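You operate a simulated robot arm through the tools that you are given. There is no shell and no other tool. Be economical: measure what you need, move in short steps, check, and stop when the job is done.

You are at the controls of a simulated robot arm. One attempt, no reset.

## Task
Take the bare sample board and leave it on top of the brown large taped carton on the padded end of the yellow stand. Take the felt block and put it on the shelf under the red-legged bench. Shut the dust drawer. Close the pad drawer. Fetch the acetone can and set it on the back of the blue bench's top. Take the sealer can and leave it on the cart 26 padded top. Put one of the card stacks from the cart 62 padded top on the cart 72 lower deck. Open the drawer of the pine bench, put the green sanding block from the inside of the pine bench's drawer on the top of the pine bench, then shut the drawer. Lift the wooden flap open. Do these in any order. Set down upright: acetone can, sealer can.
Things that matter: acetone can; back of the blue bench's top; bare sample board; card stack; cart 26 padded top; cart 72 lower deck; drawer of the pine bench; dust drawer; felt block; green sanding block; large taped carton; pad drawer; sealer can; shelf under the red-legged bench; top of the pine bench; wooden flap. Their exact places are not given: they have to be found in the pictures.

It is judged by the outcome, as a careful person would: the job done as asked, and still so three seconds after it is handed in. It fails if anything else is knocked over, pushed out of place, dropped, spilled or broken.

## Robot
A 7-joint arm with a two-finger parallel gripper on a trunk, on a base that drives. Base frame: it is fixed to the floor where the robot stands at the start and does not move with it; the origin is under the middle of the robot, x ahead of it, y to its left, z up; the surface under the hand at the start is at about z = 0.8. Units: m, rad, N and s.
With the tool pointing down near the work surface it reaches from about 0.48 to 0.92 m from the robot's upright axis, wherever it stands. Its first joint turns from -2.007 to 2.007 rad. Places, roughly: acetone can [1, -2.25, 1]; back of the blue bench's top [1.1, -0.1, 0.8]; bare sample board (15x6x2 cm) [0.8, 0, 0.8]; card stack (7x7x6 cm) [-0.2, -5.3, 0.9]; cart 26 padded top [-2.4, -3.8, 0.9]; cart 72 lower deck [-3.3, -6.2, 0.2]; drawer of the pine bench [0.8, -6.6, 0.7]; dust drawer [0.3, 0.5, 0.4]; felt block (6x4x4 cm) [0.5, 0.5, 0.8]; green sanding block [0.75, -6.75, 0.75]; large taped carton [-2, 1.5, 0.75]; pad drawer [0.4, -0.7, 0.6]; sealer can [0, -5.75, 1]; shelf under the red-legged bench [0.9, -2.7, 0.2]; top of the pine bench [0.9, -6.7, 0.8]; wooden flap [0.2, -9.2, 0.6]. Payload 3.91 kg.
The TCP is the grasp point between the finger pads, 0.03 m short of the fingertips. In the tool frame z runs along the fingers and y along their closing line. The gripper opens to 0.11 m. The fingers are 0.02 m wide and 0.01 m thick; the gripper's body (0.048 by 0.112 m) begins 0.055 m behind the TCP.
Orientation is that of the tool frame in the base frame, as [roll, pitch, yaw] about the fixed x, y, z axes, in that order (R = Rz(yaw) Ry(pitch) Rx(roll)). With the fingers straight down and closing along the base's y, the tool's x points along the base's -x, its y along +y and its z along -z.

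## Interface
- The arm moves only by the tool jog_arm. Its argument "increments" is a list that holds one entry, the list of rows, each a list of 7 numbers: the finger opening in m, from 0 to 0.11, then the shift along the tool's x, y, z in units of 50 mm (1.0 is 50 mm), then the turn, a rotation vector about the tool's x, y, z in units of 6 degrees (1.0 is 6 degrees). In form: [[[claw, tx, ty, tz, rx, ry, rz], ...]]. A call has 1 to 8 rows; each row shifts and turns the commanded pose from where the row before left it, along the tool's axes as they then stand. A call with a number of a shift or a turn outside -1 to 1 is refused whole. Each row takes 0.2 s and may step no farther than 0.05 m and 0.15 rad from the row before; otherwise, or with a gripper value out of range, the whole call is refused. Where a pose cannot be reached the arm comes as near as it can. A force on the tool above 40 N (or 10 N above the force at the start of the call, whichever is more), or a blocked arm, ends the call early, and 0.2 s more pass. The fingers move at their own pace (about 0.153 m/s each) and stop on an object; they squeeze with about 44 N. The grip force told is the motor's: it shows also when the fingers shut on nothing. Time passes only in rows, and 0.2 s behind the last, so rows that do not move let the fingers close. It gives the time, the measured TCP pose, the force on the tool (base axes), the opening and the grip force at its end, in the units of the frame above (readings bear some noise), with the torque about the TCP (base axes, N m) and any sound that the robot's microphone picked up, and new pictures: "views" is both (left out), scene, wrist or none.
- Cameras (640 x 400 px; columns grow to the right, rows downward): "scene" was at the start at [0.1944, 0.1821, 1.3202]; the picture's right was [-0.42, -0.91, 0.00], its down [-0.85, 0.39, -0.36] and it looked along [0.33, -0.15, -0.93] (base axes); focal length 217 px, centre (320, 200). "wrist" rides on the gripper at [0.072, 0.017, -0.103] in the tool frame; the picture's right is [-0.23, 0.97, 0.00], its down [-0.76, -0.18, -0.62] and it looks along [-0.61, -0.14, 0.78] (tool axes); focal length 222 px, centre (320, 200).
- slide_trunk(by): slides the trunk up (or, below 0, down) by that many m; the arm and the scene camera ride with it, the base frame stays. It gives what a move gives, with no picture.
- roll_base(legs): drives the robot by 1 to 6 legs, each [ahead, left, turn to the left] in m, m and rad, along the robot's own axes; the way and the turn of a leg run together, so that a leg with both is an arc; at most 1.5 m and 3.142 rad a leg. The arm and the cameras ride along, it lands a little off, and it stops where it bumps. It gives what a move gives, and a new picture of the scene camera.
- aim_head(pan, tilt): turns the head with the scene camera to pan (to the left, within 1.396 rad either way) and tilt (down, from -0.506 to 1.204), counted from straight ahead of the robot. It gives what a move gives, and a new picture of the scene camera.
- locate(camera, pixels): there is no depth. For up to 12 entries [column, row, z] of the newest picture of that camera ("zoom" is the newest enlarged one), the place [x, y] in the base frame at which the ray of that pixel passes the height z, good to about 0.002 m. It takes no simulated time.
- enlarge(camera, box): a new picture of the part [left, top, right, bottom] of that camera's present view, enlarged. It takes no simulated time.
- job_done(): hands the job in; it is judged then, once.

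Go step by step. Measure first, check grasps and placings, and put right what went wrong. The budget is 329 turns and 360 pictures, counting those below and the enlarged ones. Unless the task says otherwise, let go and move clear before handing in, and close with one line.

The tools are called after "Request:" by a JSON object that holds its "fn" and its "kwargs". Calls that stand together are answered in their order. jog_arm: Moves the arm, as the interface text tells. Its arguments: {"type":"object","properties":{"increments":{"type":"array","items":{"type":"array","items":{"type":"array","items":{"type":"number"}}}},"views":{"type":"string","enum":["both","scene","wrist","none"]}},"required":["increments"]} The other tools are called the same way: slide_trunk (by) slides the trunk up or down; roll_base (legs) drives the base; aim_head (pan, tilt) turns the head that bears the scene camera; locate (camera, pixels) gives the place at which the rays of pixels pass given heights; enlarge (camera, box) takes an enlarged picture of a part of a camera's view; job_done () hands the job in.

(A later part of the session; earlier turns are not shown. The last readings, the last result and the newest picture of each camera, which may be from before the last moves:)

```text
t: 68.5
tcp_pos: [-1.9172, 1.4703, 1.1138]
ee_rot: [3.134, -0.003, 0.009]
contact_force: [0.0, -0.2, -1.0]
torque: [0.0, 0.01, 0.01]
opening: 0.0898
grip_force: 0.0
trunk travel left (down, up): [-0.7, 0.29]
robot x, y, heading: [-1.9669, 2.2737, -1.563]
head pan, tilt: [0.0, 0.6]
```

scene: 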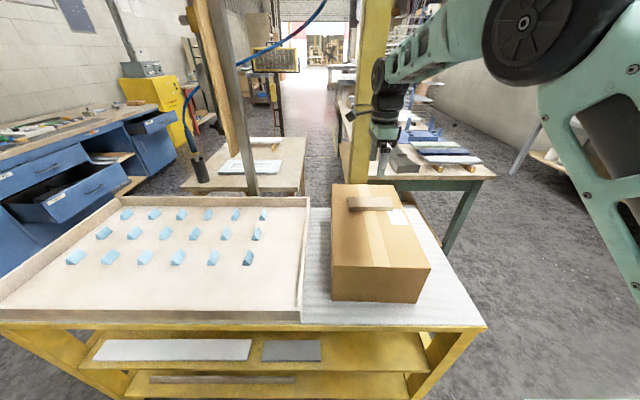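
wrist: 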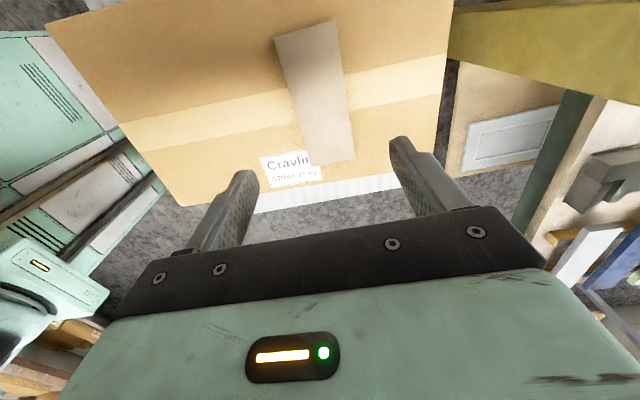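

The board is settled on the carton. I'll retract the arm and return to the blue bench's left part.

Request:
{"fn": "jog_arm", "kwargs": {"increments": [[[0.05, 0, -1, 0, 0, 0, 0], [0.05, 0, -1, 0, 0, 0, 0], [0.05, 0, -1, 0, 0, 0, 0], [0.05, 0, -1, 0, 0, 0, 0], [0.05, 0, -1, 0, 0, 0, 0], [0.05, 0, -1, 0, 0, 0, 0]]], "views": "none"}}

Request:
{"fn": "roll_base", "kwargs": {"legs": [[-0.5, 0, 0], [0, 1.5, 0], [0, 0.05, 0], [1.5, 0, 0], [0.8, 0, 0], [0, 0, 1.57]]}}

Request:
{"fn": "aim_head", "kwargs": {"pan": 0.0, "tilt": 0.75}}

```text
t: 69.9
tcp_pos: [-1.9173, 1.7719, 1.1063]
ee_rot: [3.131, -0.002, 0.008]
contact_force: [-0.2, -1.0, 0.8]
torque: [0.0, -0.01, 0.0]
opening: 0.0503
grip_force: 0.0
trunk travel left (down, up): [-0.7, 0.29]
robot x, y, heading: [-1.966, 2.2732, -1.561]
head pan, tilt: [0.0, 0.6]
```

```text
t: 95.3
tcp_pos: [-0.0093, 0.4923, 1.1066]
ee_rot: [3.133, -0.002, 1.493]
contact_force: [-0.2, 0.2, -0.5]
torque: [0.02, 0.03, -0.04]
opening: 0.0501
grip_force: 0.0
trunk travel left (down, up): [-0.7, 0.29]
robot x, y, heading: [-0.5138, 0.4893, -0.078]
head pan, tilt: [0.0, 0.6]
```

scene: 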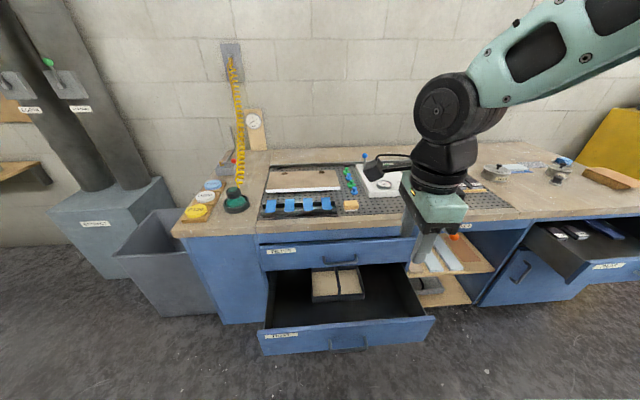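

```text
t: 96.0
tcp_pos: [-0.0098, 0.4925, 1.1066]
ee_rot: [3.133, -0.001, 1.492]
contact_force: [-0.1, -0.4, -0.9]
torque: [0.0, -0.02, -0.01]
opening: 0.0502
grip_force: 0.0
trunk travel left (down, up): [-0.7, 0.29]
robot x, y, heading: [-0.5151, 0.4909, -0.08]
head pan, tilt: [0.0, 0.75]
```

scene: 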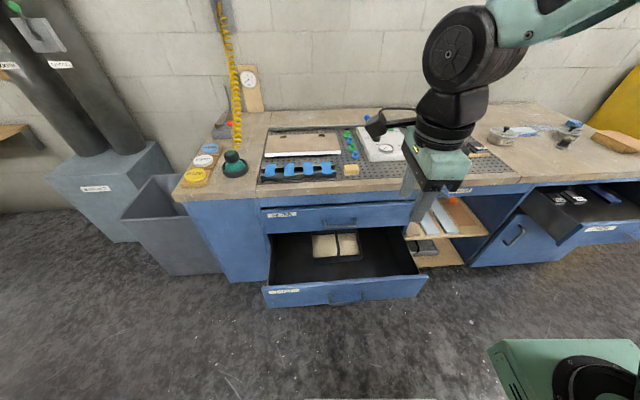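

Two open drawers are visible: the lower left with a label at (284,291), and the right one with a label at (600,230). I'll zoom in on the labels.

Request:
{"fn": "enlarge", "kwargs": {"camera": "scene", "box": [255, 200, 435, 310]}}

Request:
{"fn": "enlarge", "kwargs": {"camera": "scene", "box": [480, 170, 640, 280]}}

Request:
{"fn": "locate", "kwargs": {"camera": "scene", "pixels": [[265, 290, 0.5], [427, 277, 0.5], [345, 287, 0.5], [262, 207, 0.74], [415, 203, 0.74], [345, 210, 0.7], [270, 310, 0.38], [335, 305, 0.42], [362, 303, 0.42], [590, 240, 0.66], [530, 210, 0.7]]}}

```text
3.56 times, centred on (345, 255) of scene
```

zoom: 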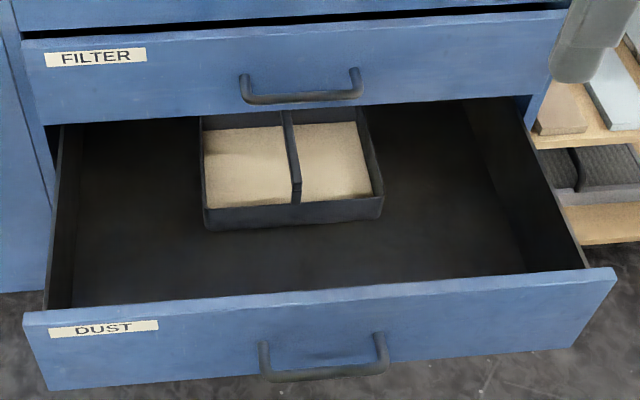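

```text
3.64 times, centred on (560, 225) of scene
```

zoom: 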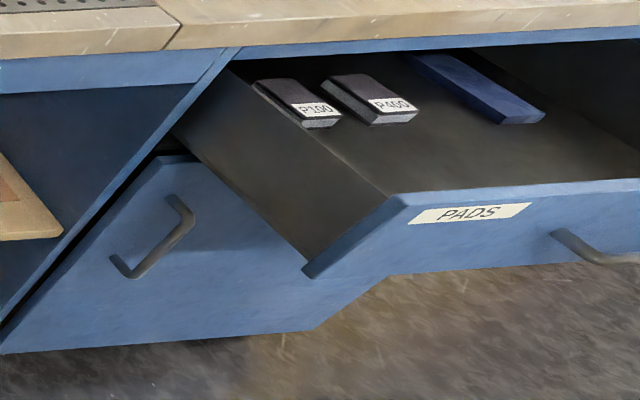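

```text
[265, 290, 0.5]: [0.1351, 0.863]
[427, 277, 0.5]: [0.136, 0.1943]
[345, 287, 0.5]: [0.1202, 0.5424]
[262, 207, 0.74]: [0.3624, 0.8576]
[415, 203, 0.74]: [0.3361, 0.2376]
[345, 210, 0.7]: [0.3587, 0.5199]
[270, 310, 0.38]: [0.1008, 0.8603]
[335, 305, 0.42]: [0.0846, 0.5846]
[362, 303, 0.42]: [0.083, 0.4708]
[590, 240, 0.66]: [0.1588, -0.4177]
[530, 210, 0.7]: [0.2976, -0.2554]
```

The lower open drawer is DUST (front at x≈0.13, z 0.3–0.5) and the right one is PADS. I'll square up, tilt the tool forward and lower the trunk to push the DUST front closed.

Request:
{"fn": "roll_base", "kwargs": {"legs": [[0, -0.1, 0.08]]}}

Request:
{"fn": "jog_arm", "kwargs": {"increments": [[[0.0, 0, 0, 0, -1, 0, 0], [0.0, 0, 0, 0, -1, 0, 0], [0.0, 0, 0, 0, -1, 0, 0], [0.0, 0, 0, 0, -1, 0, 0], [0.0, 0, 0, 0, -1, 0, 0], [0.0, 0, 0, 0, -1, 0, 0], [0.0, 0, 0, 0, -1, 0, 0], [0.0, 0, 0, 0, -1, 0, 0]]], "views": "none"}}

Request:
{"fn": "slide_trunk", "kwargs": {"by": -0.62}}

Request:
{"fn": "aim_head", "kwargs": {"pan": 0.0, "tilt": 0.5}}

```text
t: 97.2
tcp_pos: [-0.0157, 0.4324, 1.1058]
ee_rot: [3.134, -0.001, 1.571]
contact_force: [0.7, -0.6, 0.3]
torque: [-0.01, -0.01, 0.02]
opening: 0.0501
grip_force: 0.0
trunk travel left (down, up): [-0.7, 0.29]
robot x, y, heading: [-0.5152, 0.3857, -0.004]
head pan, tilt: [0.0, 0.75]
```

scene: 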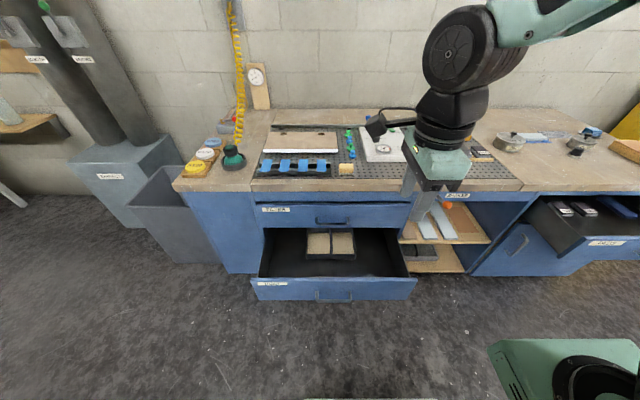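

```text
t: 99.0
tcp_pos: [0.0055, 0.4256, 1.1237]
ee_rot: [2.44, -0.028, 1.587]
contact_force: [-0.7, -0.4, -0.5]
torque: [0.01, 0.0, 0.03]
opening: 0.0
grip_force: 37.6
out of reach, approached as far as the arm can: row 6, 7, 8
trunk travel left (down, up): [-0.7, 0.29]
robot x, y, heading: [-0.5163, 0.3875, 0.002]
head pan, tilt: [0.0, 0.75]
```

```text
refused: -0.62 is not a number from -0.4 to 0.4
```

```text
t: 99.7
tcp_pos: [0.0051, 0.4234, 1.1242]
ee_rot: [2.442, -0.027, 1.585]
contact_force: [0.4, 0.3, 0.0]
torque: [-0.03, 0.03, 0.02]
opening: 0.0001
grip_force: 38.0
trunk travel left (down, up): [-0.7, 0.29]
robot x, y, heading: [-0.5145, 0.3833, 0.0]
head pan, tilt: [0.0, 0.499]
```

scene: 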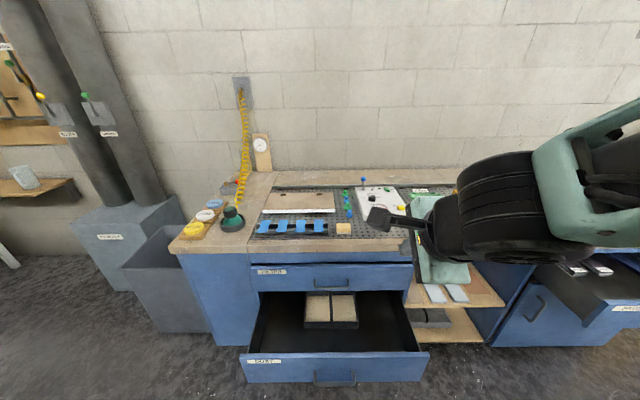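

The tilt is about 40°. I'll lower the trunk in two slides.

Request:
{"fn": "slide_trunk", "kwargs": {"by": -0.4}}

Request:
{"fn": "slide_trunk", "kwargs": {"by": -0.27}}

Request:
{"fn": "jog_arm", "kwargs": {"increments": [[[0.0, 0, 0, 0, 0, 0, 0]]], "views": "both"}}

```text
t: 103.6
tcp_pos: [0.0085, 0.437, 0.7167]
ee_rot: [2.459, -0.014, 1.577]
contact_force: [-0.1, -0.7, 1.4]
torque: [-0.04, -0.02, 0.05]
opening: 0.0001
grip_force: 37.6
trunk travel left (down, up): [-0.3, 0.69]
robot x, y, heading: [-0.5181, 0.3867, -0.001]
head pan, tilt: [0.0, 0.499]
```

```text
t: 106.3
tcp_pos: [0.003, 0.4381, 0.4451]
ee_rot: [2.468, -0.017, 1.577]
contact_force: [-0.1, -0.9, -0.7]
torque: [-0.03, 0.01, 0.0]
opening: 0.0
grip_force: 37.7
trunk travel left (down, up): [-0.03, 0.96]
robot x, y, heading: [-0.5121, 0.3875, -0.003]
head pan, tilt: [0.0, 0.499]
```

```text
t: 106.7
tcp_pos: [0.0044, 0.4372, 0.4444]
ee_rot: [2.468, -0.017, 1.575]
contact_force: [0.0, -0.6, 0.2]
torque: [0.02, 0.0, 0.0]
opening: 0.0
grip_force: 37.7
trunk travel left (down, up): [-0.03, 0.96]
robot x, y, heading: [-0.5201, 0.3856, -0.001]
head pan, tilt: [0.0, 0.499]
```

scene: 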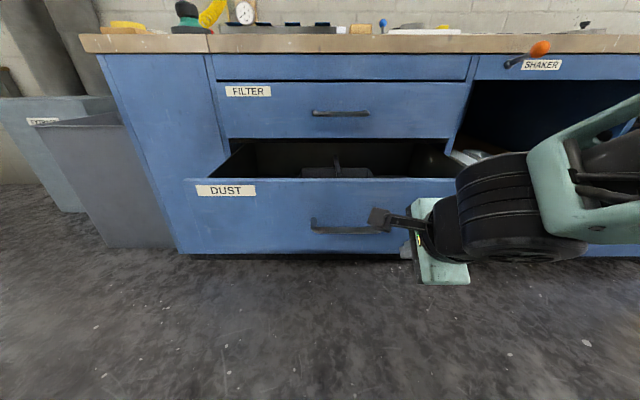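
wrist: 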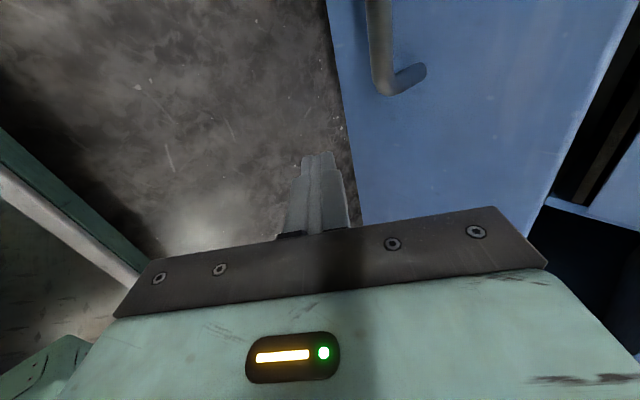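

Fingertips are in front of the DUST front, right of the handle. I'll shift 5 cm right and push along +x.

Request:
{"fn": "jog_arm", "kwargs": {"increments": [[[0.0, -0.9, 0, 0, 0, 0, 0], [0.0, 0, 0.78, 0.62, 0, 0, 0], [0.0, 0, 0.78, 0.62, 0, 0, 0], [0.0, 0, 0.55, 0.44, 0, 0, 0], [0.0, 0, 0.55, 0.44, 0, 0, 0], [0.0, 0, 0.55, 0.44, 0, 0, 0], [0.0, 0, 0.55, 0.44, 0, 0, 0], [0.0, 0, 0.55, 0.44, 0, 0, 0]]], "views": "scene"}}

```text
t: 108.5
tcp_pos: [0.2313, 0.4011, 0.5191]
ee_rot: [2.414, -0.002, 1.578]
contact_force: [0.2, 1.1, -0.1]
torque: [-0.04, -0.03, -0.01]
opening: 0.0
grip_force: 37.8
out of reach, approached as far as the arm can: row 1, 6, 7, 8
trunk travel left (down, up): [-0.03, 0.96]
robot x, y, heading: [-0.5149, 0.3877, 0.003]
head pan, tilt: [0.0, 0.499]
```

scene: 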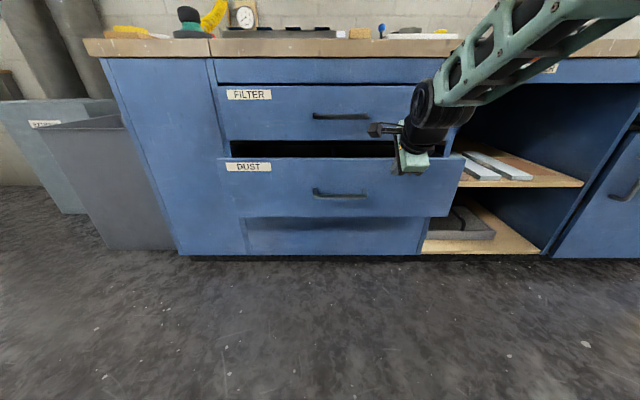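

The drawer is half closed but the arm is at its reach. I'll retract and lower the tool, then push with the base.

Request:
{"fn": "jog_arm", "kwargs": {"increments": [[[0.0, 0, -0.75, -0.65, 0, 0, 0], [0.0, 0, -0.75, -0.65, 0, 0, 0], [0.0, 0, -0.66, 0.75, 0, 0, 0], [0.0, 0, -0.4, 0.45, 0, 0, 0]]], "views": "scene"}}

```text
t: 109.5
tcp_pos: [0.1337, 0.4008, 0.4386]
ee_rot: [2.417, -0.003, 1.579]
contact_force: [-0.4, -0.2, 0.3]
torque: [0.05, 0.02, 0.0]
opening: 0.0002
grip_force: 37.8
trunk travel left (down, up): [-0.03, 0.96]
robot x, y, heading: [-0.5155, 0.3845, 0.0]
head pan, tilt: [0.0, 0.499]
```

scene: 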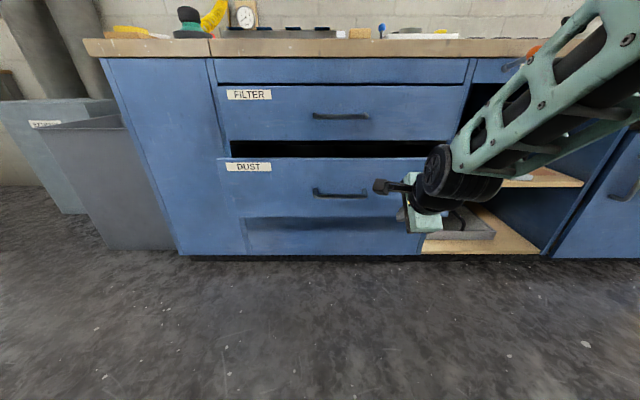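

I'll drive forward to push the drawer with the fingertips.

Request:
{"fn": "roll_base", "kwargs": {"legs": [[0.18, 0, 0]]}}

```text
t: 111.0
tcp_pos: [0.3125, 0.3992, 0.4382]
ee_rot: [2.413, -0.004, 1.575]
contact_force: [0.0, -0.9, -0.5]
torque: [0.02, -0.01, 0.02]
opening: 0.0003
grip_force: 37.7
trunk travel left (down, up): [-0.03, 0.96]
robot x, y, heading: [-0.3369, 0.3809, 0.004]
head pan, tilt: [0.0, 0.499]
```

scene: 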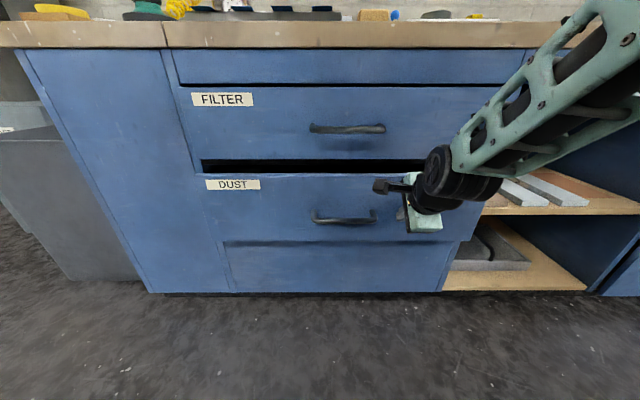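

Nearly shut. I'll push on with the arm in small steps.

Request:
{"fn": "jog_arm", "kwargs": {"increments": [[[0.0, 0, 0.3, 0.26, 0, 0, 0], [0.0, 0, 0.3, 0.26, 0, 0, 0], [0.0, 0, 0.3, 0.26, 0, 0, 0], [0.0, 0, 0.3, 0.26, 0, 0, 0]]], "views": "scene"}}

```text
t: 111.6
tcp_pos: [0.3484, 0.4, 0.4396]
ee_rot: [2.423, -0.006, 1.578]
contact_force: [-22.3, -2.6, 19.9]
torque: [-0.12, -0.17, -0.1]
opening: 0.0
grip_force: 37.6
out of reach, approached as far as the arm can: row 3
trunk travel left (down, up): [-0.03, 0.96]
robot x, y, heading: [-0.3305, 0.3856, -0.001]
head pan, tilt: [0.0, 0.499]
stopped in row 3: the force on the tool passed its limit at 82 N (the readings are from after the stop); the commanded pose is now the measured one
```

scene: 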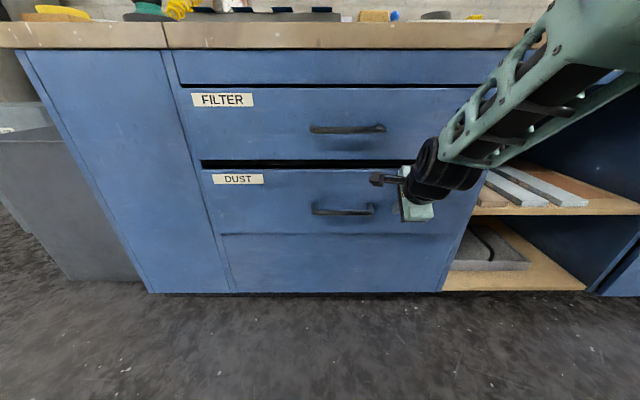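

The force rose, so the drawer probably hit its stop. I'll back off and take a closer look.

Request:
{"fn": "jog_arm", "kwargs": {"increments": [[[0.0, 0, -0.6, -0.5, 0, 0, 0], [0.0, 0, -0.6, -0.5, 0, 0, 0]]], "views": "none"}}

Request:
{"fn": "enlarge", "kwargs": {"camera": "scene", "box": [150, 60, 510, 260]}}

Request:
{"fn": "locate", "kwargs": {"camera": "scene", "pixels": [[200, 158, 0.52], [202, 169, 0.5], [183, 89, 0.7], [183, 89, 0.68]]}}

```text
t: 112.2
tcp_pos: [0.2681, 0.3982, 0.436]
ee_rot: [2.424, -0.005, 1.578]
contact_force: [-0.5, -0.7, -0.5]
torque: [0.01, -0.01, 0.01]
opening: 0.0003
grip_force: 37.8
trunk travel left (down, up): [-0.03, 0.96]
robot x, y, heading: [-0.3324, 0.3856, 0.003]
head pan, tilt: [0.0, 0.499]
```

```text
1.78 times, centred on (330, 160) of scene
```

zoom: 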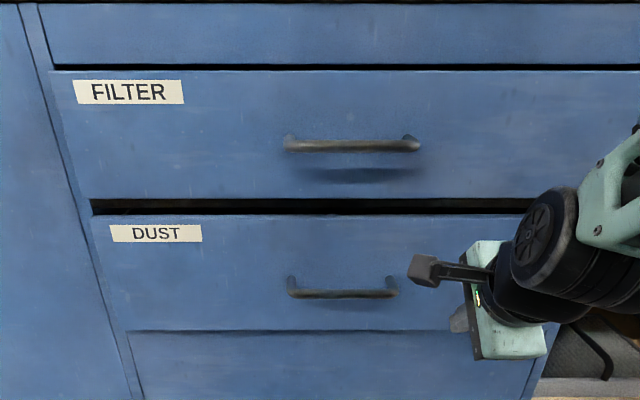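

```text
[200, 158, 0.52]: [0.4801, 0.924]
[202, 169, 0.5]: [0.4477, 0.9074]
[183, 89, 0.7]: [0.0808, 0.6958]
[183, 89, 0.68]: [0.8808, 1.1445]
```

The DUST drawer is flush shut. I'll back off, raise the trunk and rotate the fingers about their axis so they close along y for the felt block.

Request:
{"fn": "roll_base", "kwargs": {"legs": [[-0.2, 0, 0]]}}

Request:
{"fn": "slide_trunk", "kwargs": {"by": 0.4}}

Request:
{"fn": "slide_trunk", "kwargs": {"by": 0.25}}

Request:
{"fn": "jog_arm", "kwargs": {"increments": [[[0.08, 0, 0, 0, 0, 0, -1], [0.08, 0, 0, 0, 0, 0, -1], [0.08, 0, 0, 0, 0, 0, -1], [0.08, 0, 0, 0, 0, 0, -1], [0.08, 0, 0, 0, 0, 0, -1], [0.08, 0, 0, 0, 0, 0, -1], [0.08, 0, 0, 0, 0, 0, -1], [0.08, 0, 0, 0, 0, 0, -1]]], "views": "none"}}

Request:
{"fn": "jog_arm", "kwargs": {"increments": [[[0.09, 0, 0, 0, 0, 0, -1], [0.09, 0, 0, 0, 0, 0, -1], [0.09, 0, 0, 0, 0, 0, -1], [0.09, 0, 0, 0, 0, 0, -1], [0.09, 0, 0, 0, 0, 0, -1], [0.09, 0, 0, 0, 0, 0, -1], [0.09, 0, 0, 0, 0, 0, -1]]], "views": "both"}}

```text
t: 113.8
tcp_pos: [0.0658, 0.398, 0.4369]
ee_rot: [2.424, -0.004, 1.575]
contact_force: [0.0, -0.4, -0.2]
torque: [0.03, 0.0, -0.03]
opening: 0.0
grip_force: 37.5
trunk travel left (down, up): [-0.03, 0.96]
robot x, y, heading: [-0.536, 0.3891, -0.007]
head pan, tilt: [0.0, 0.499]
```

scene: 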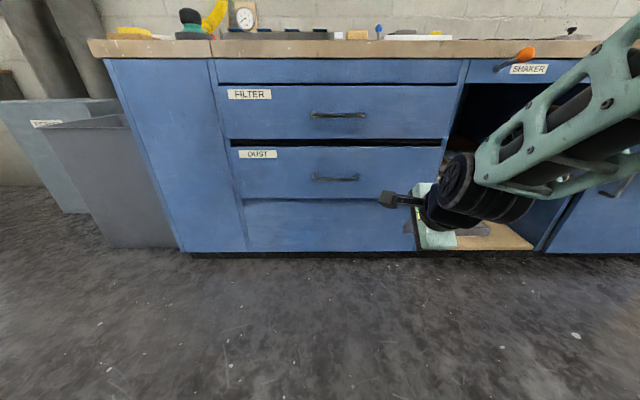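

```text
t: 117.7
tcp_pos: [0.0673, 0.3978, 0.8367]
ee_rot: [2.423, -0.002, 1.576]
contact_force: [0.5, 0.1, -0.4]
torque: [0.04, -0.01, -0.06]
opening: 0.0002
grip_force: 37.7
trunk travel left (down, up): [-0.43, 0.56]
robot x, y, heading: [-0.5407, 0.3836, -0.004]
head pan, tilt: [0.0, 0.499]
```

```text
t: 120.3
tcp_pos: [0.0667, 0.3984, 1.0866]
ee_rot: [2.424, -0.003, 1.574]
contact_force: [0.1, -0.6, 0.9]
torque: [0.01, 0.05, 0.03]
opening: 0.0003
grip_force: 37.8
trunk travel left (down, up): [-0.68, 0.31]
robot x, y, heading: [-0.5375, 0.3867, -0.008]
head pan, tilt: [0.0, 0.499]
```

```text
t: 122.1
tcp_pos: [0.0671, 0.3975, 1.0866]
ee_rot: [2.61, 0.508, 2.271]
contact_force: [0.7, 0.1, 0.0]
torque: [-0.01, -0.05, -0.01]
opening: 0.0801
grip_force: 0.0
trunk travel left (down, up): [-0.68, 0.31]
robot x, y, heading: [-0.5405, 0.3898, -0.0]
head pan, tilt: [0.0, 0.499]
```

```text
t: 123.7
tcp_pos: [0.0676, 0.3972, 1.0862]
ee_rot: [3.139, 0.72, -3.14]
contact_force: [-0.6, -0.3, 0.7]
torque: [0.01, 0.01, 0.0]
opening: 0.0902
grip_force: 0.2
trunk travel left (down, up): [-0.68, 0.31]
robot x, y, heading: [-0.5381, 0.3858, -0.004]
head pan, tilt: [0.0, 0.499]
```

scene: 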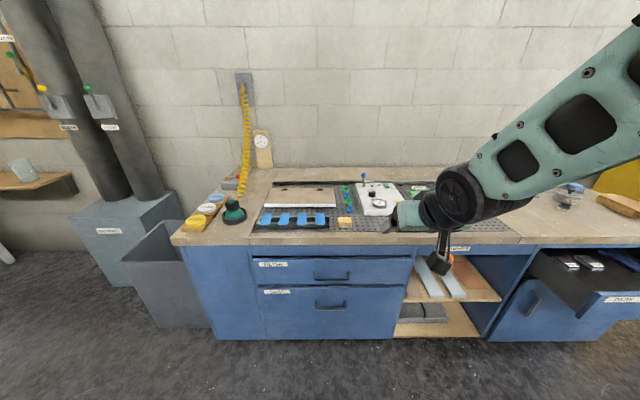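
wrist: 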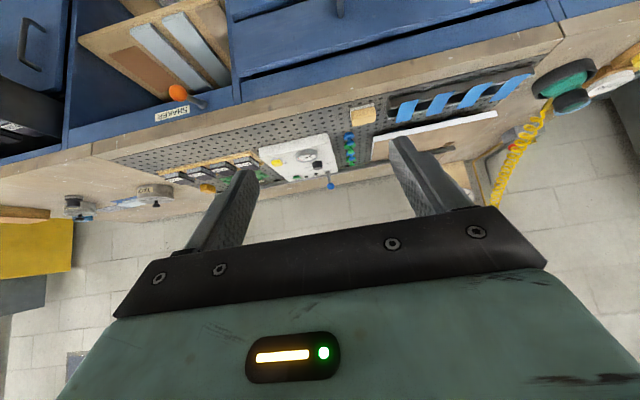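

The tool is tilted 41° forward, closing along y. I'll drive closer to reach the felt block and look down at it.

Request:
{"fn": "roll_base", "kwargs": {"legs": [[0.27, 0.08, 0]]}}

Request:
{"fn": "aim_head", "kwargs": {"pan": 0.0, "tilt": 0.9}}

Request:
{"fn": "enlarge", "kwargs": {"camera": "wrist", "box": [260, 40, 460, 165]}}

```text
t: 125.6
tcp_pos: [0.3412, 0.4741, 1.0848]
ee_rot: [3.135, 0.717, 3.138]
contact_force: [-1.0, -0.1, -1.3]
torque: [-0.02, -0.03, 0.02]
opening: 0.0902
grip_force: 0.0
trunk travel left (down, up): [-0.68, 0.31]
robot x, y, heading: [-0.2637, 0.4632, -0.006]
head pan, tilt: [0.0, 0.499]
```

scene: 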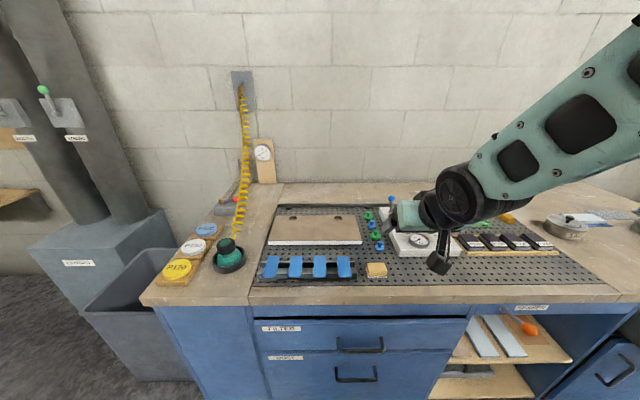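

```text
t: 126.5
tcp_pos: [0.3399, 0.4736, 1.0868]
ee_rot: [3.137, 0.717, 3.139]
contact_force: [-0.2, 0.0, -0.3]
torque: [0.02, -0.01, 0.01]
opening: 0.0901
grip_force: 0.0
trunk travel left (down, up): [-0.68, 0.31]
robot x, y, heading: [-0.2607, 0.4648, -0.012]
head pan, tilt: [0.0, 0.901]
```

scene: 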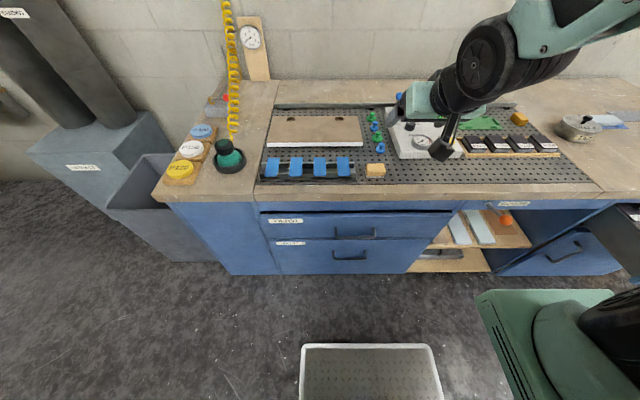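

```text
3.20 times, centred on (360, 102) of wrist
```

zoom: 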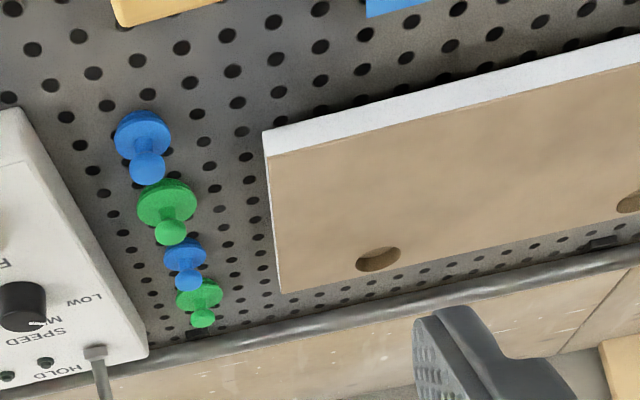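

I'll zoom in on the felt block at (376,170) in the scene view.

Request:
{"fn": "enlarge", "kwargs": {"camera": "scene", "box": [346, 148, 410, 188]}}

Request:
{"fn": "jog_arm", "kwargs": {"increments": [[[0.09, 0.6, 0, 0.6, 0, 0, 0], [0.09, 0.6, 0, 0.6, 0, 0, 0], [0.09, 0.6, 0, 0.6, 0, 0, 0]]], "views": "wrist"}}

```text
10.00 times, centred on (378, 168) of scene
```

zoom: 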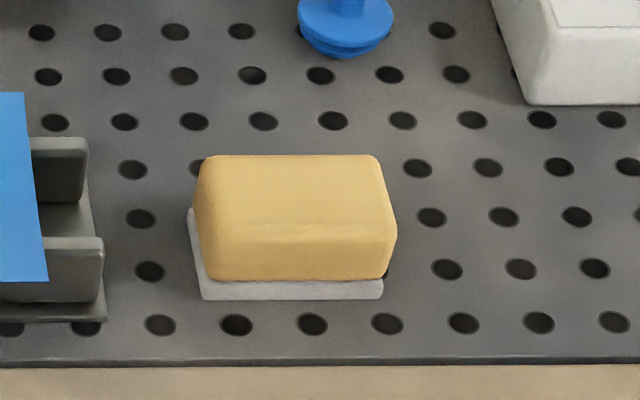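

```text
t: 127.3
tcp_pos: [0.3317, 0.4774, 1.0067]
ee_rot: [3.137, 0.72, 3.137]
contact_force: [0.0, -0.3, 0.2]
torque: [-0.03, -0.01, 0.02]
opening: 0.0898
grip_force: 0.1
out of reach, approached as far as the arm can: row 2, 3
trunk travel left (down, up): [-0.68, 0.31]
robot x, y, heading: [-0.2614, 0.4658, -0.01]
head pan, tilt: [0.0, 0.901]
```

wrist: 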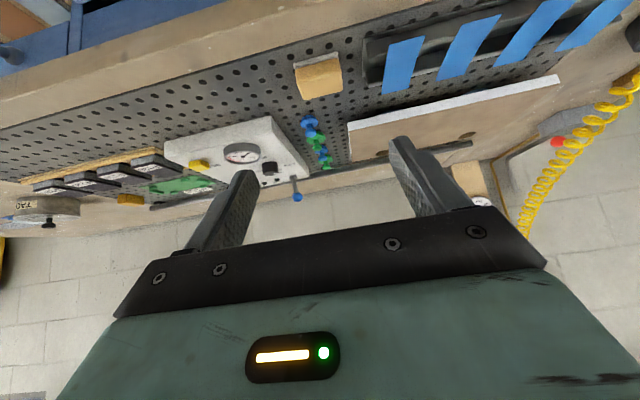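

I'll locate the felt block from both cameras.

Request:
{"fn": "enlarge", "kwargs": {"camera": "wrist", "box": [280, 40, 360, 110]}}

Request:
{"fn": "locate", "kwargs": {"camera": "scene", "pixels": [[366.5, 178, 0.79], [384, 178, 0.79], [366.2, 163.7, 0.83], [383.8, 163.5, 0.83], [385.5, 171.5, 0.83], [366.2, 163.7, 0.82], [385.5, 171.5, 0.82]]}}

```text
5.71 times, centred on (320, 75) of wrist
```

zoom: 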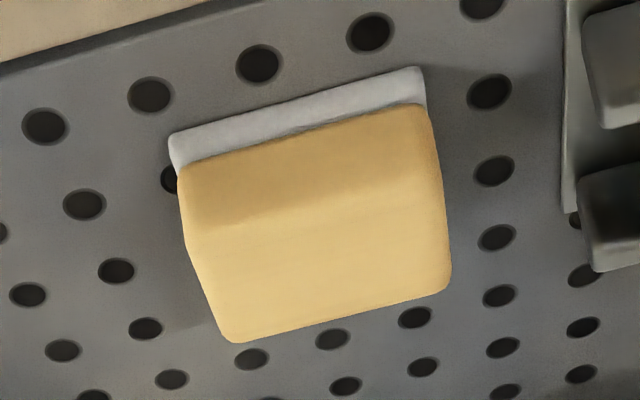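

```text
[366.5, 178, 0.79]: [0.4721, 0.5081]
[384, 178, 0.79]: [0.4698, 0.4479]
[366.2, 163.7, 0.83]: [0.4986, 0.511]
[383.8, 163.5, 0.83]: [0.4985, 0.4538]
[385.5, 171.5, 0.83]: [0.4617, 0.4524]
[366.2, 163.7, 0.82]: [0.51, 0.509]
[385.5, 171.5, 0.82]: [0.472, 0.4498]
```

The felt block's centre is at (0.487, 0.479), top about 0.83. I'll move forward above it, then descend and check.

Request:
{"fn": "jog_arm", "kwargs": {"increments": [[[0.07, -0.75, 0, 0.66, 0, 0, 0], [0.07, -0.75, 0, 0.66, 0, 0, 0], [0.07, -0.68, 0, 0.59, 0, 0, 0], [0.07, 0.66, 0, 0.75, 0, 0, 0], [0.07, 0.66, 0, 0.75, 0, 0, 0]]], "views": "both"}}

```text
t: 128.5
tcp_pos: [0.3734, 0.4694, 1.0327]
ee_rot: [3.137, 0.716, 3.138]
contact_force: [0.0, -0.6, 0.3]
torque: [0.02, -0.02, 0.0]
opening: 0.0697
grip_force: 0.0
out of reach, approached as far as the arm can: row 1, 2, 3, 4, 5
trunk travel left (down, up): [-0.68, 0.31]
robot x, y, heading: [-0.2647, 0.4648, -0.009]
head pan, tilt: [0.0, 0.901]
```

scene: 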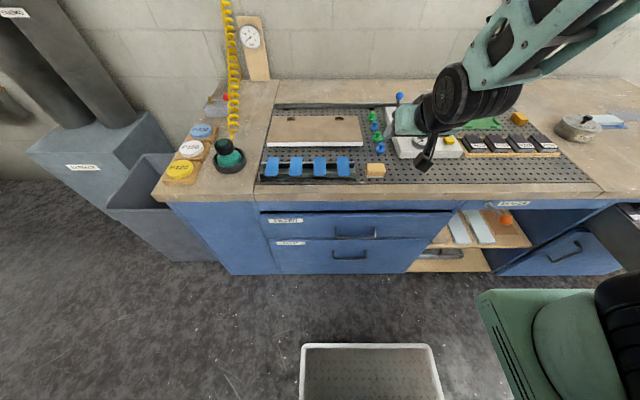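
wrist: 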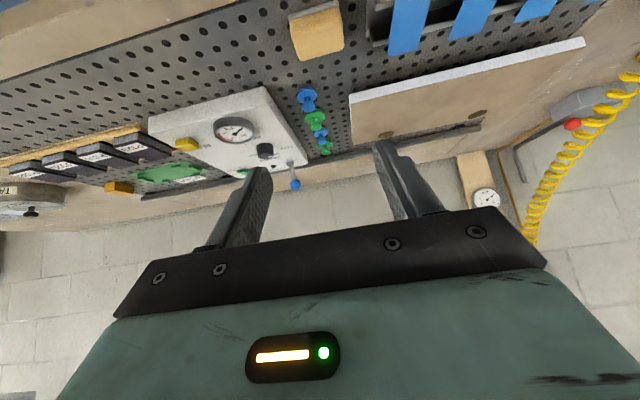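

The 41° tilt limits the arm here. I'll reduce the tilt to about 20° and see whether it reaches.

Request:
{"fn": "jog_arm", "kwargs": {"increments": [[[0.07, 0, 0, 0, 0, 1, 0], [0.07, 0, 0, 0, 0, 1, 0], [0.07, 0, 0, 0, 0, 1, 0], [0.07, 0, 0, 0, 0, 0.8, 0], [0.07, 0, 0, 0, 0, 0, 0]]], "views": "wrist"}}

```text
t: 129.7
tcp_pos: [0.3574, 0.4652, 1.0456]
ee_rot: [3.137, 0.322, 3.142]
contact_force: [-0.6, -0.6, -0.1]
torque: [0.04, 0.02, -0.02]
opening: 0.0701
grip_force: 0.0
out of reach, approached as far as the arm can: row 2, 3, 4
trunk travel left (down, up): [-0.68, 0.31]
robot x, y, heading: [-0.2667, 0.4673, -0.01]
head pan, tilt: [0.0, 0.901]
```

wrist: 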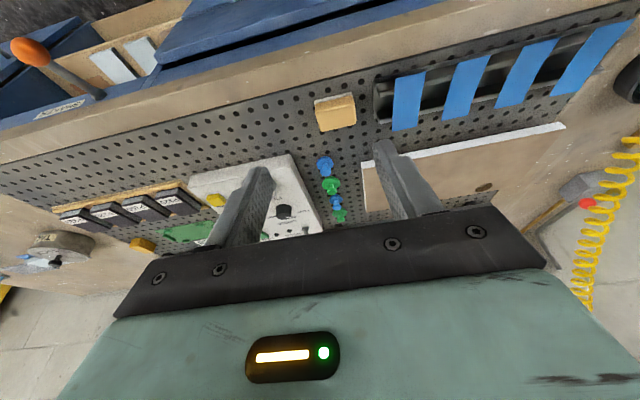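

The pitch is now 18.5°. I'll try moving forward.

Request:
{"fn": "jog_arm", "kwargs": {"increments": [[[0.07, -0.95, 0.1, 0.316, 0, 0, 0], [0.07, -0.95, 0.1, 0.316, 0, 0, 0], [0.07, 0.316, 0, 0.94, 0, 0, 0]]], "views": "wrist"}}

```text
refused: row 1 steps farther than a row can; nothing moved
```

Request:
{"fn": "jog_arm", "kwargs": {"increments": [[[0.07, -0.94, 0.1, 0.31, 0, 0, 0], [0.07, -0.94, 0.1, 0.31, 0, 0, 0], [0.07, 0.31, 0, 0.94, 0, 0, 0]]], "views": "wrist"}}

```text
t: 130.5
tcp_pos: [0.371, 0.4744, 1.0594]
ee_rot: [3.137, 0.322, -3.141]
contact_force: [0.3, 0.9, -0.3]
torque: [0.01, -0.01, 0.01]
opening: 0.0699
grip_force: 0.1
out of reach, approached as far as the arm can: row 1, 2, 3
trunk travel left (down, up): [-0.68, 0.31]
robot x, y, heading: [-0.2623, 0.4659, -0.005]
head pan, tilt: [0.0, 0.901]
```

wrist: 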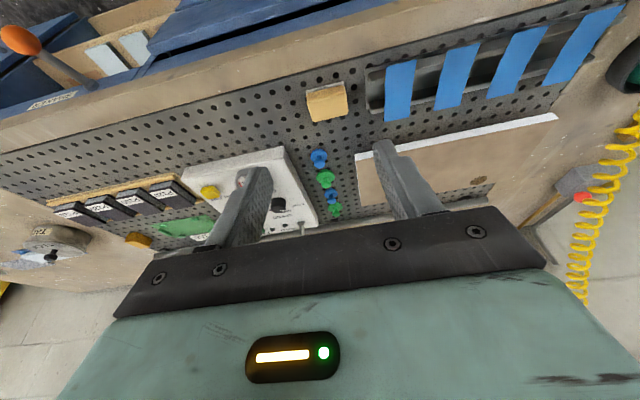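

The arm seems jammed against a joint limit. I'll untilt fully and try again.

Request:
{"fn": "jog_arm", "kwargs": {"increments": [[[0.07, 0, 0, 0, 0, 1, 0], [0.07, 0, 0, 0, 0, 1, 0], [0.07, 0, 0, 0, 0, 1, 0], [0.07, -0.3, 0, 0, 0, 0.07, 0], [0.07, -0.6, 0, 0, 0, 0, 0], [0.07, -0.6, 0, 0, 0, 0, 0]]], "views": "both"}}

```text
t: 131.9
tcp_pos: [0.3454, 0.468, 1.1106]
ee_rot: [3.14, 0.003, -3.14]
contact_force: [0.7, -0.6, 0.0]
torque: [-0.01, -0.01, 0.01]
opening: 0.07
grip_force: 0.0
out of reach, approached as far as the arm can: row 1, 2, 3, 4, 5, 6
trunk travel left (down, up): [-0.68, 0.31]
robot x, y, heading: [-0.2631, 0.4675, -0.004]
head pan, tilt: [0.0, 0.901]
```

scene: 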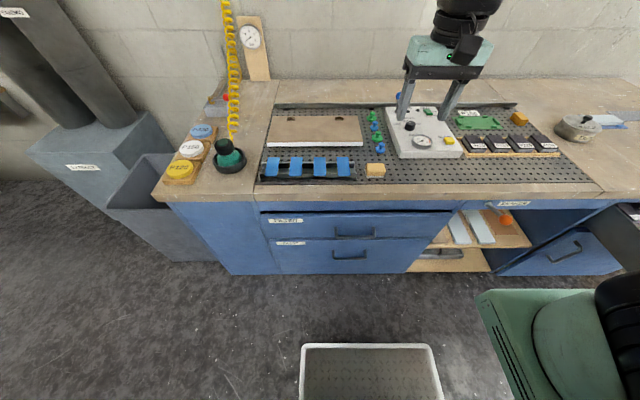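
wrist: 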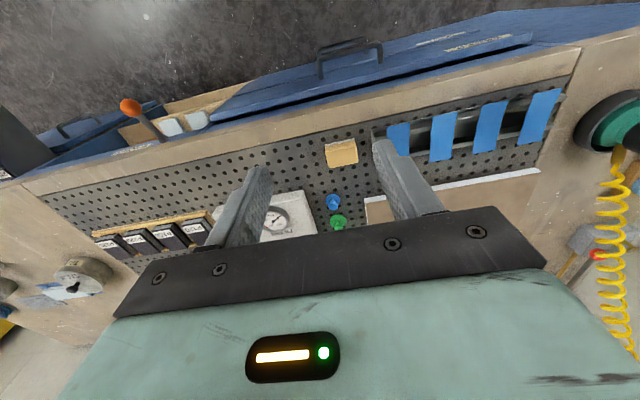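

I'll test motion in other directions: up, then right, then forward.

Request:
{"fn": "jog_arm", "kwargs": {"increments": [[[0.07, 0, -0.6, -0.4, 0, 0, 0], [0.07, 0, -0.8, -0.4, 0, 0, 0], [0.07, 0, -0.8, 0, 0, 0, 0], [0.07, 0, -0.8, 0, 0, 0, 0]]], "views": "none"}}

Request:
{"fn": "jog_arm", "kwargs": {"increments": [[[0.07, -0.6, 0, 0, 0, 0, 0], [0.07, -0.6, 0, 0, 0, 0, 0]]], "views": "none"}}

```text
t: 132.9
tcp_pos: [0.3367, 0.3214, 1.1529]
ee_rot: [3.136, 0.0, -3.139]
contact_force: [0.4, 0.1, 0.6]
torque: [-0.05, 0.0, 0.03]
opening: 0.07
grip_force: 0.1
out of reach, approached as far as the arm can: row 4
trunk travel left (down, up): [-0.68, 0.31]
robot x, y, heading: [-0.2665, 0.4654, -0.006]
head pan, tilt: [0.0, 0.901]
```

```text
t: 133.5
tcp_pos: [0.3474, 0.3401, 1.1659]
ee_rot: [3.138, -0.003, 3.141]
contact_force: [0.2, 0.3, 0.3]
torque: [0.01, -0.02, -0.01]
opening: 0.0699
grip_force: 0.0
out of reach, approached as far as the arm can: row 1, 2
trunk travel left (down, up): [-0.68, 0.31]
robot x, y, heading: [-0.261, 0.4684, -0.008]
head pan, tilt: [0.0, 0.901]
```

Forward is blocked. I'll unwind the wrist yaw by +48° and retry forward.

Request:
{"fn": "jog_arm", "kwargs": {"increments": [[[0.07, 0, 0, 0, 0, 0, 1], [0.07, 0, 0, 0, 0, 0, 1], [0.07, 0, 0, 0, 0, 0, 1], [0.07, 0, 0, 0, 0, 0, 1], [0.07, 0, 0, 0, 0, 0, 1], [0.07, 0, 0, 0, 0, 0, 1], [0.07, 0, 0, 0, 0, 0, 1], [0.07, 0, 0, 0, 0, 0, 1]]], "views": "none"}}

Request:
{"fn": "jog_arm", "kwargs": {"increments": [[[0.07, -0.5, 0.55, 0, 0, 0, 0], [0.07, -0.5, 0.55, 0, 0, 0, 0]]], "views": "scene"}}

```text
t: 135.3
tcp_pos: [0.3454, 0.3366, 1.1687]
ee_rot: [3.14, -0.004, 2.303]
contact_force: [0.0, 0.3, 0.5]
torque: [-0.01, 0.0, -0.05]
opening: 0.0697
grip_force: 0.0
trunk travel left (down, up): [-0.68, 0.31]
robot x, y, heading: [-0.2671, 0.4627, -0.007]
head pan, tilt: [0.0, 0.901]
```

```text
t: 135.9
tcp_pos: [0.3572, 0.3538, 1.1845]
ee_rot: [3.139, -0.003, 2.306]
contact_force: [-1.0, -0.5, -0.5]
torque: [0.02, -0.02, 0.01]
opening: 0.0702
grip_force: 0.1
out of reach, approached as far as the arm can: row 1, 2
trunk travel left (down, up): [-0.68, 0.31]
robot x, y, heading: [-0.2623, 0.4624, -0.008]
head pan, tilt: [0.0, 0.901]
```

scene: 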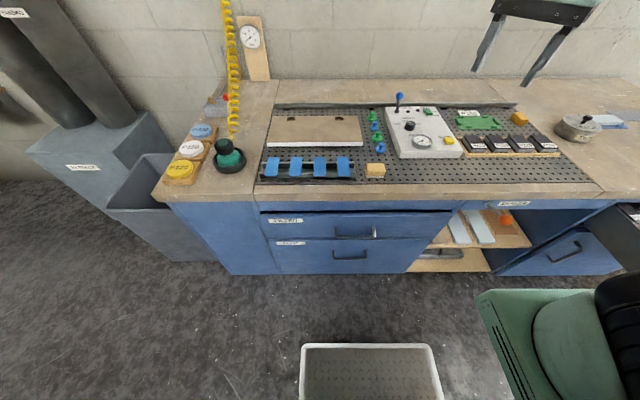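

The arm has got into an awkward elbow configuration. I'll look at it.

Request:
{"fn": "aim_head", "kwargs": {"pan": -0.8, "tilt": 0.3}}

```text
t: 137.0
tcp_pos: [0.3569, 0.3536, 1.1829]
ee_rot: [3.14, -0.005, 2.304]
contact_force: [-0.7, 0.2, 0.7]
torque: [-0.01, 0.0, 0.02]
opening: 0.07
grip_force: 0.2
trunk travel left (down, up): [-0.68, 0.31]
robot x, y, heading: [-0.263, 0.4619, -0.008]
head pan, tilt: [-0.799, 0.3]
```

scene: 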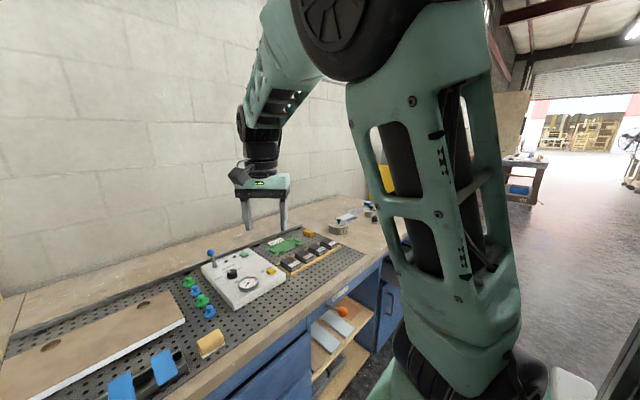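

I'll go back toward the earlier good pose: yaw 1.57 and closer in.

Request:
{"fn": "jog_arm", "kwargs": {"increments": [[[0.07, 0.25, -0.3, 0.2, 0, 0, 1], [0.07, 0.3, -0.3, 0.2, 0, 0, 1], [0.07, 0.35, -0.25, 0.2, 0, 0, 1], [0.07, 0.4, -0.25, 0.2, 0, 0, 1], [0.07, 0.4, -0.2, 0.2, 0, 0, 1], [0.07, 0.4, -0.2, 0.2, 0, 0, 1], [0.07, 0.4, -0.2, 0.2, 0, 0, 1]]], "views": "none"}}

Request:
{"fn": "jog_arm", "kwargs": {"increments": [[[0.07, 0, 0.8, 0, 0, 0, 0], [0.07, 0, 0.8, 0, 0, 0, 0], [0.07, 0, 0.8, 0, 0, 0, 0], [0.07, 0, 0.8, 0, 0, 0, 0], [0.07, 0, 0.8, 0, 0, 0, 0], [0.07, 0, 0.8, 0, 0, 0, 0]]], "views": "scene"}}

```text
t: 138.6
tcp_pos: [0.235, 0.4319, 1.1135]
ee_rot: [-3.141, -0.003, 1.57]
contact_force: [0.8, 0.4, -0.4]
torque: [0.0, -0.01, 0.0]
opening: 0.0698
grip_force: 0.0
trunk travel left (down, up): [-0.68, 0.31]
robot x, y, heading: [-0.2646, 0.4664, -0.006]
head pan, tilt: [-0.799, 0.3]
```

```text
t: 140.0
tcp_pos: [0.4759, 0.4285, 1.1127]
ee_rot: [-3.141, -0.002, 1.572]
contact_force: [-0.4, 0.2, -0.2]
torque: [0.03, 0.0, 0.0]
opening: 0.0702
grip_force: 0.0
trunk travel left (down, up): [-0.68, 0.31]
robot x, y, heading: [-0.2663, 0.466, -0.008]
head pan, tilt: [-0.799, 0.3]
```

scene: 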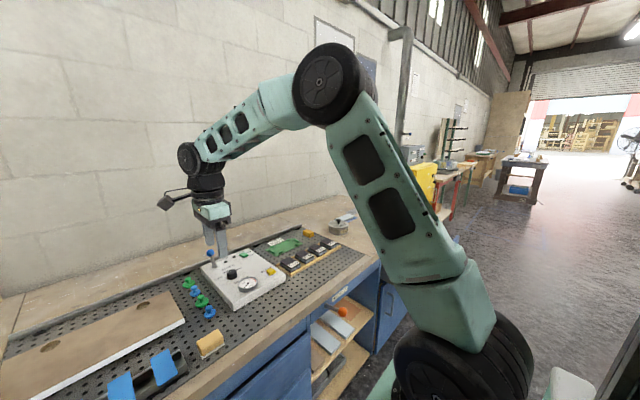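

The arm is free again at tool-down. I'll zoom in on the red-legged bench in the distance to decide on grasp orientation.

Request:
{"fn": "enlarge", "kwargs": {"camera": "scene", "box": [390, 100, 560, 250]}}

```text
2.67 times, centred on (475, 175) of scene
```

zoom: 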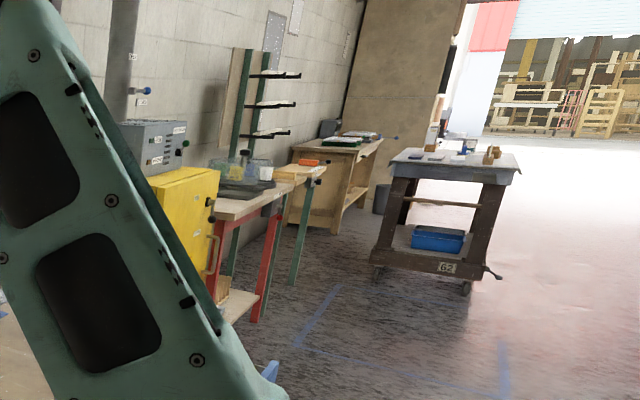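

The shelf sits under the top with plenty of height, so a tool-down grasp will do. I'll move above the felt block and descend part way.

Request:
{"fn": "jog_arm", "kwargs": {"increments": [[[0.07, 0.95, 0.2, 0, 0, 0, 0], [0.07, 0.05, 0, 0.95, 0, 0, 0], [0.07, 0, 0, 1, 0, 0, 0], [0.07, 0, 0, 1, 0, 0, 0], [0.07, 0, 0, 1, 0, 0, 0], [0.07, 0, 0, 0.4, 0, 0, 0]]], "views": "wrist"}}

```text
t: 141.4
tcp_pos: [0.4889, 0.4795, 0.8948]
ee_rot: [-3.139, -0.003, 1.571]
contact_force: [-0.4, 0.0, 0.7]
torque: [0.0, -0.03, -0.02]
opening: 0.07
grip_force: 0.1
trunk travel left (down, up): [-0.68, 0.31]
robot x, y, heading: [-0.2649, 0.465, -0.005]
head pan, tilt: [-0.799, 0.3]
```

wrist: 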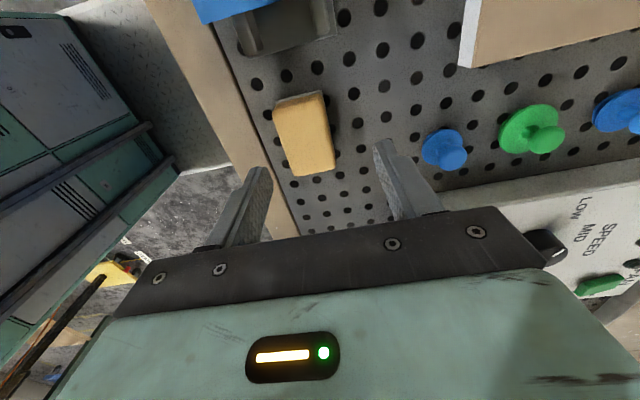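

I'll check the felt block's position in this wrist view.

Request:
{"fn": "locate", "kwargs": {"camera": "wrist", "pixels": [[283, 102, 0.83], [322, 91, 0.83], [335, 168, 0.83], [297, 176, 0.83], [283, 102, 0.82], [335, 168, 0.82]]}}

```text
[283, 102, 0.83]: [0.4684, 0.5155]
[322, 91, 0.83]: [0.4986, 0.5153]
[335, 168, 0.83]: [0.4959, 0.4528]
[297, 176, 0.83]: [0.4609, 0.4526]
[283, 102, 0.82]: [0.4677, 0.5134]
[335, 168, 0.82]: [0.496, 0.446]
```

The centre is at (0.481, 0.483). I'll descend and grip.

Request:
{"fn": "jog_arm", "kwargs": {"increments": [[[0.07, 0.06, -0.14, 0.7, 0, 0, 0], [0.07, 0, 0, 0.68, 0, 0, 0], [0.0, 0, 0, 0, 0, 0, 0], [0.0, 0, 0, 0, 0, 0, 0], [0.0, 0, 0, 0, 0, 0, 0], [0.0, 0, 0, -1, 0, 0, 0], [0.0, 0, 0, -1, 0, 0, 0], [0.0, 0, 0, -1, 0, 0, 0]]], "views": "wrist"}}

```text
t: 142.4
tcp_pos: [0.4799, 0.4851, 0.8309]
ee_rot: [3.141, -0.006, 1.571]
contact_force: [-10.9, -2.8, 23.6]
torque: [-0.32, 0.68, -0.09]
opening: 0.0392
grip_force: 43.9
trunk travel left (down, up): [-0.68, 0.31]
robot x, y, heading: [-0.263, 0.4646, 0.001]
head pan, tilt: [-0.799, 0.3]
stopped in row 4: the force on the tool passed its limit at 42 N (the readings are from after the stop); the commanded pose is now the measured one
```

wrist: 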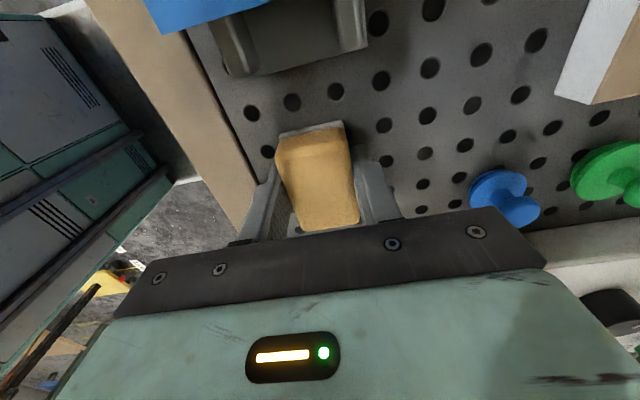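

Gripped at 0.039, with the tips touching the pegboard a bit. I'll lift.

Request:
{"fn": "jog_arm", "kwargs": {"increments": [[[0.0, 0, 0, -0.3, 0, 0, 0], [0.0, 0, 0, -1, 0, 0, 0], [0.0, 0, 0, -1, 0, 0, 0], [0.0, 0, 0, -1, 0, 0, 0], [0.0, 0, 0, -1, 0, 0, 0], [0.0, 0, -1, -0.0, 0, 0, 0], [0.0, 0, -1, 0, 0, 0, 0]]], "views": "wrist"}}

```text
t: 144.0
tcp_pos: [0.3798, 0.48, 1.0415]
ee_rot: [-3.14, -0.006, 1.571]
contact_force: [0.8, -0.5, -0.9]
torque: [0.01, 0.02, -0.01]
opening: 0.0391
grip_force: 44.0
trunk travel left (down, up): [-0.68, 0.31]
robot x, y, heading: [-0.267, 0.4652, -0.007]
head pan, tilt: [-0.799, 0.3]
```

wrist: 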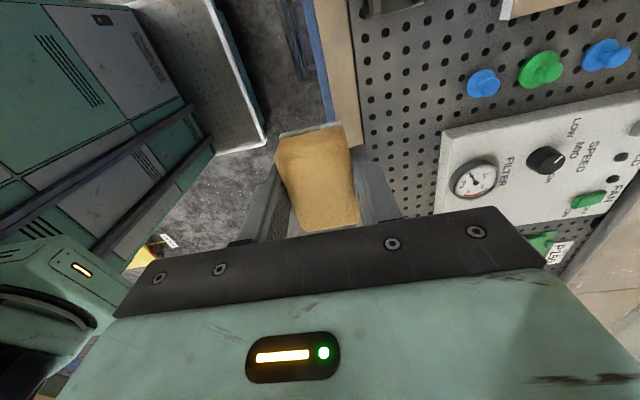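

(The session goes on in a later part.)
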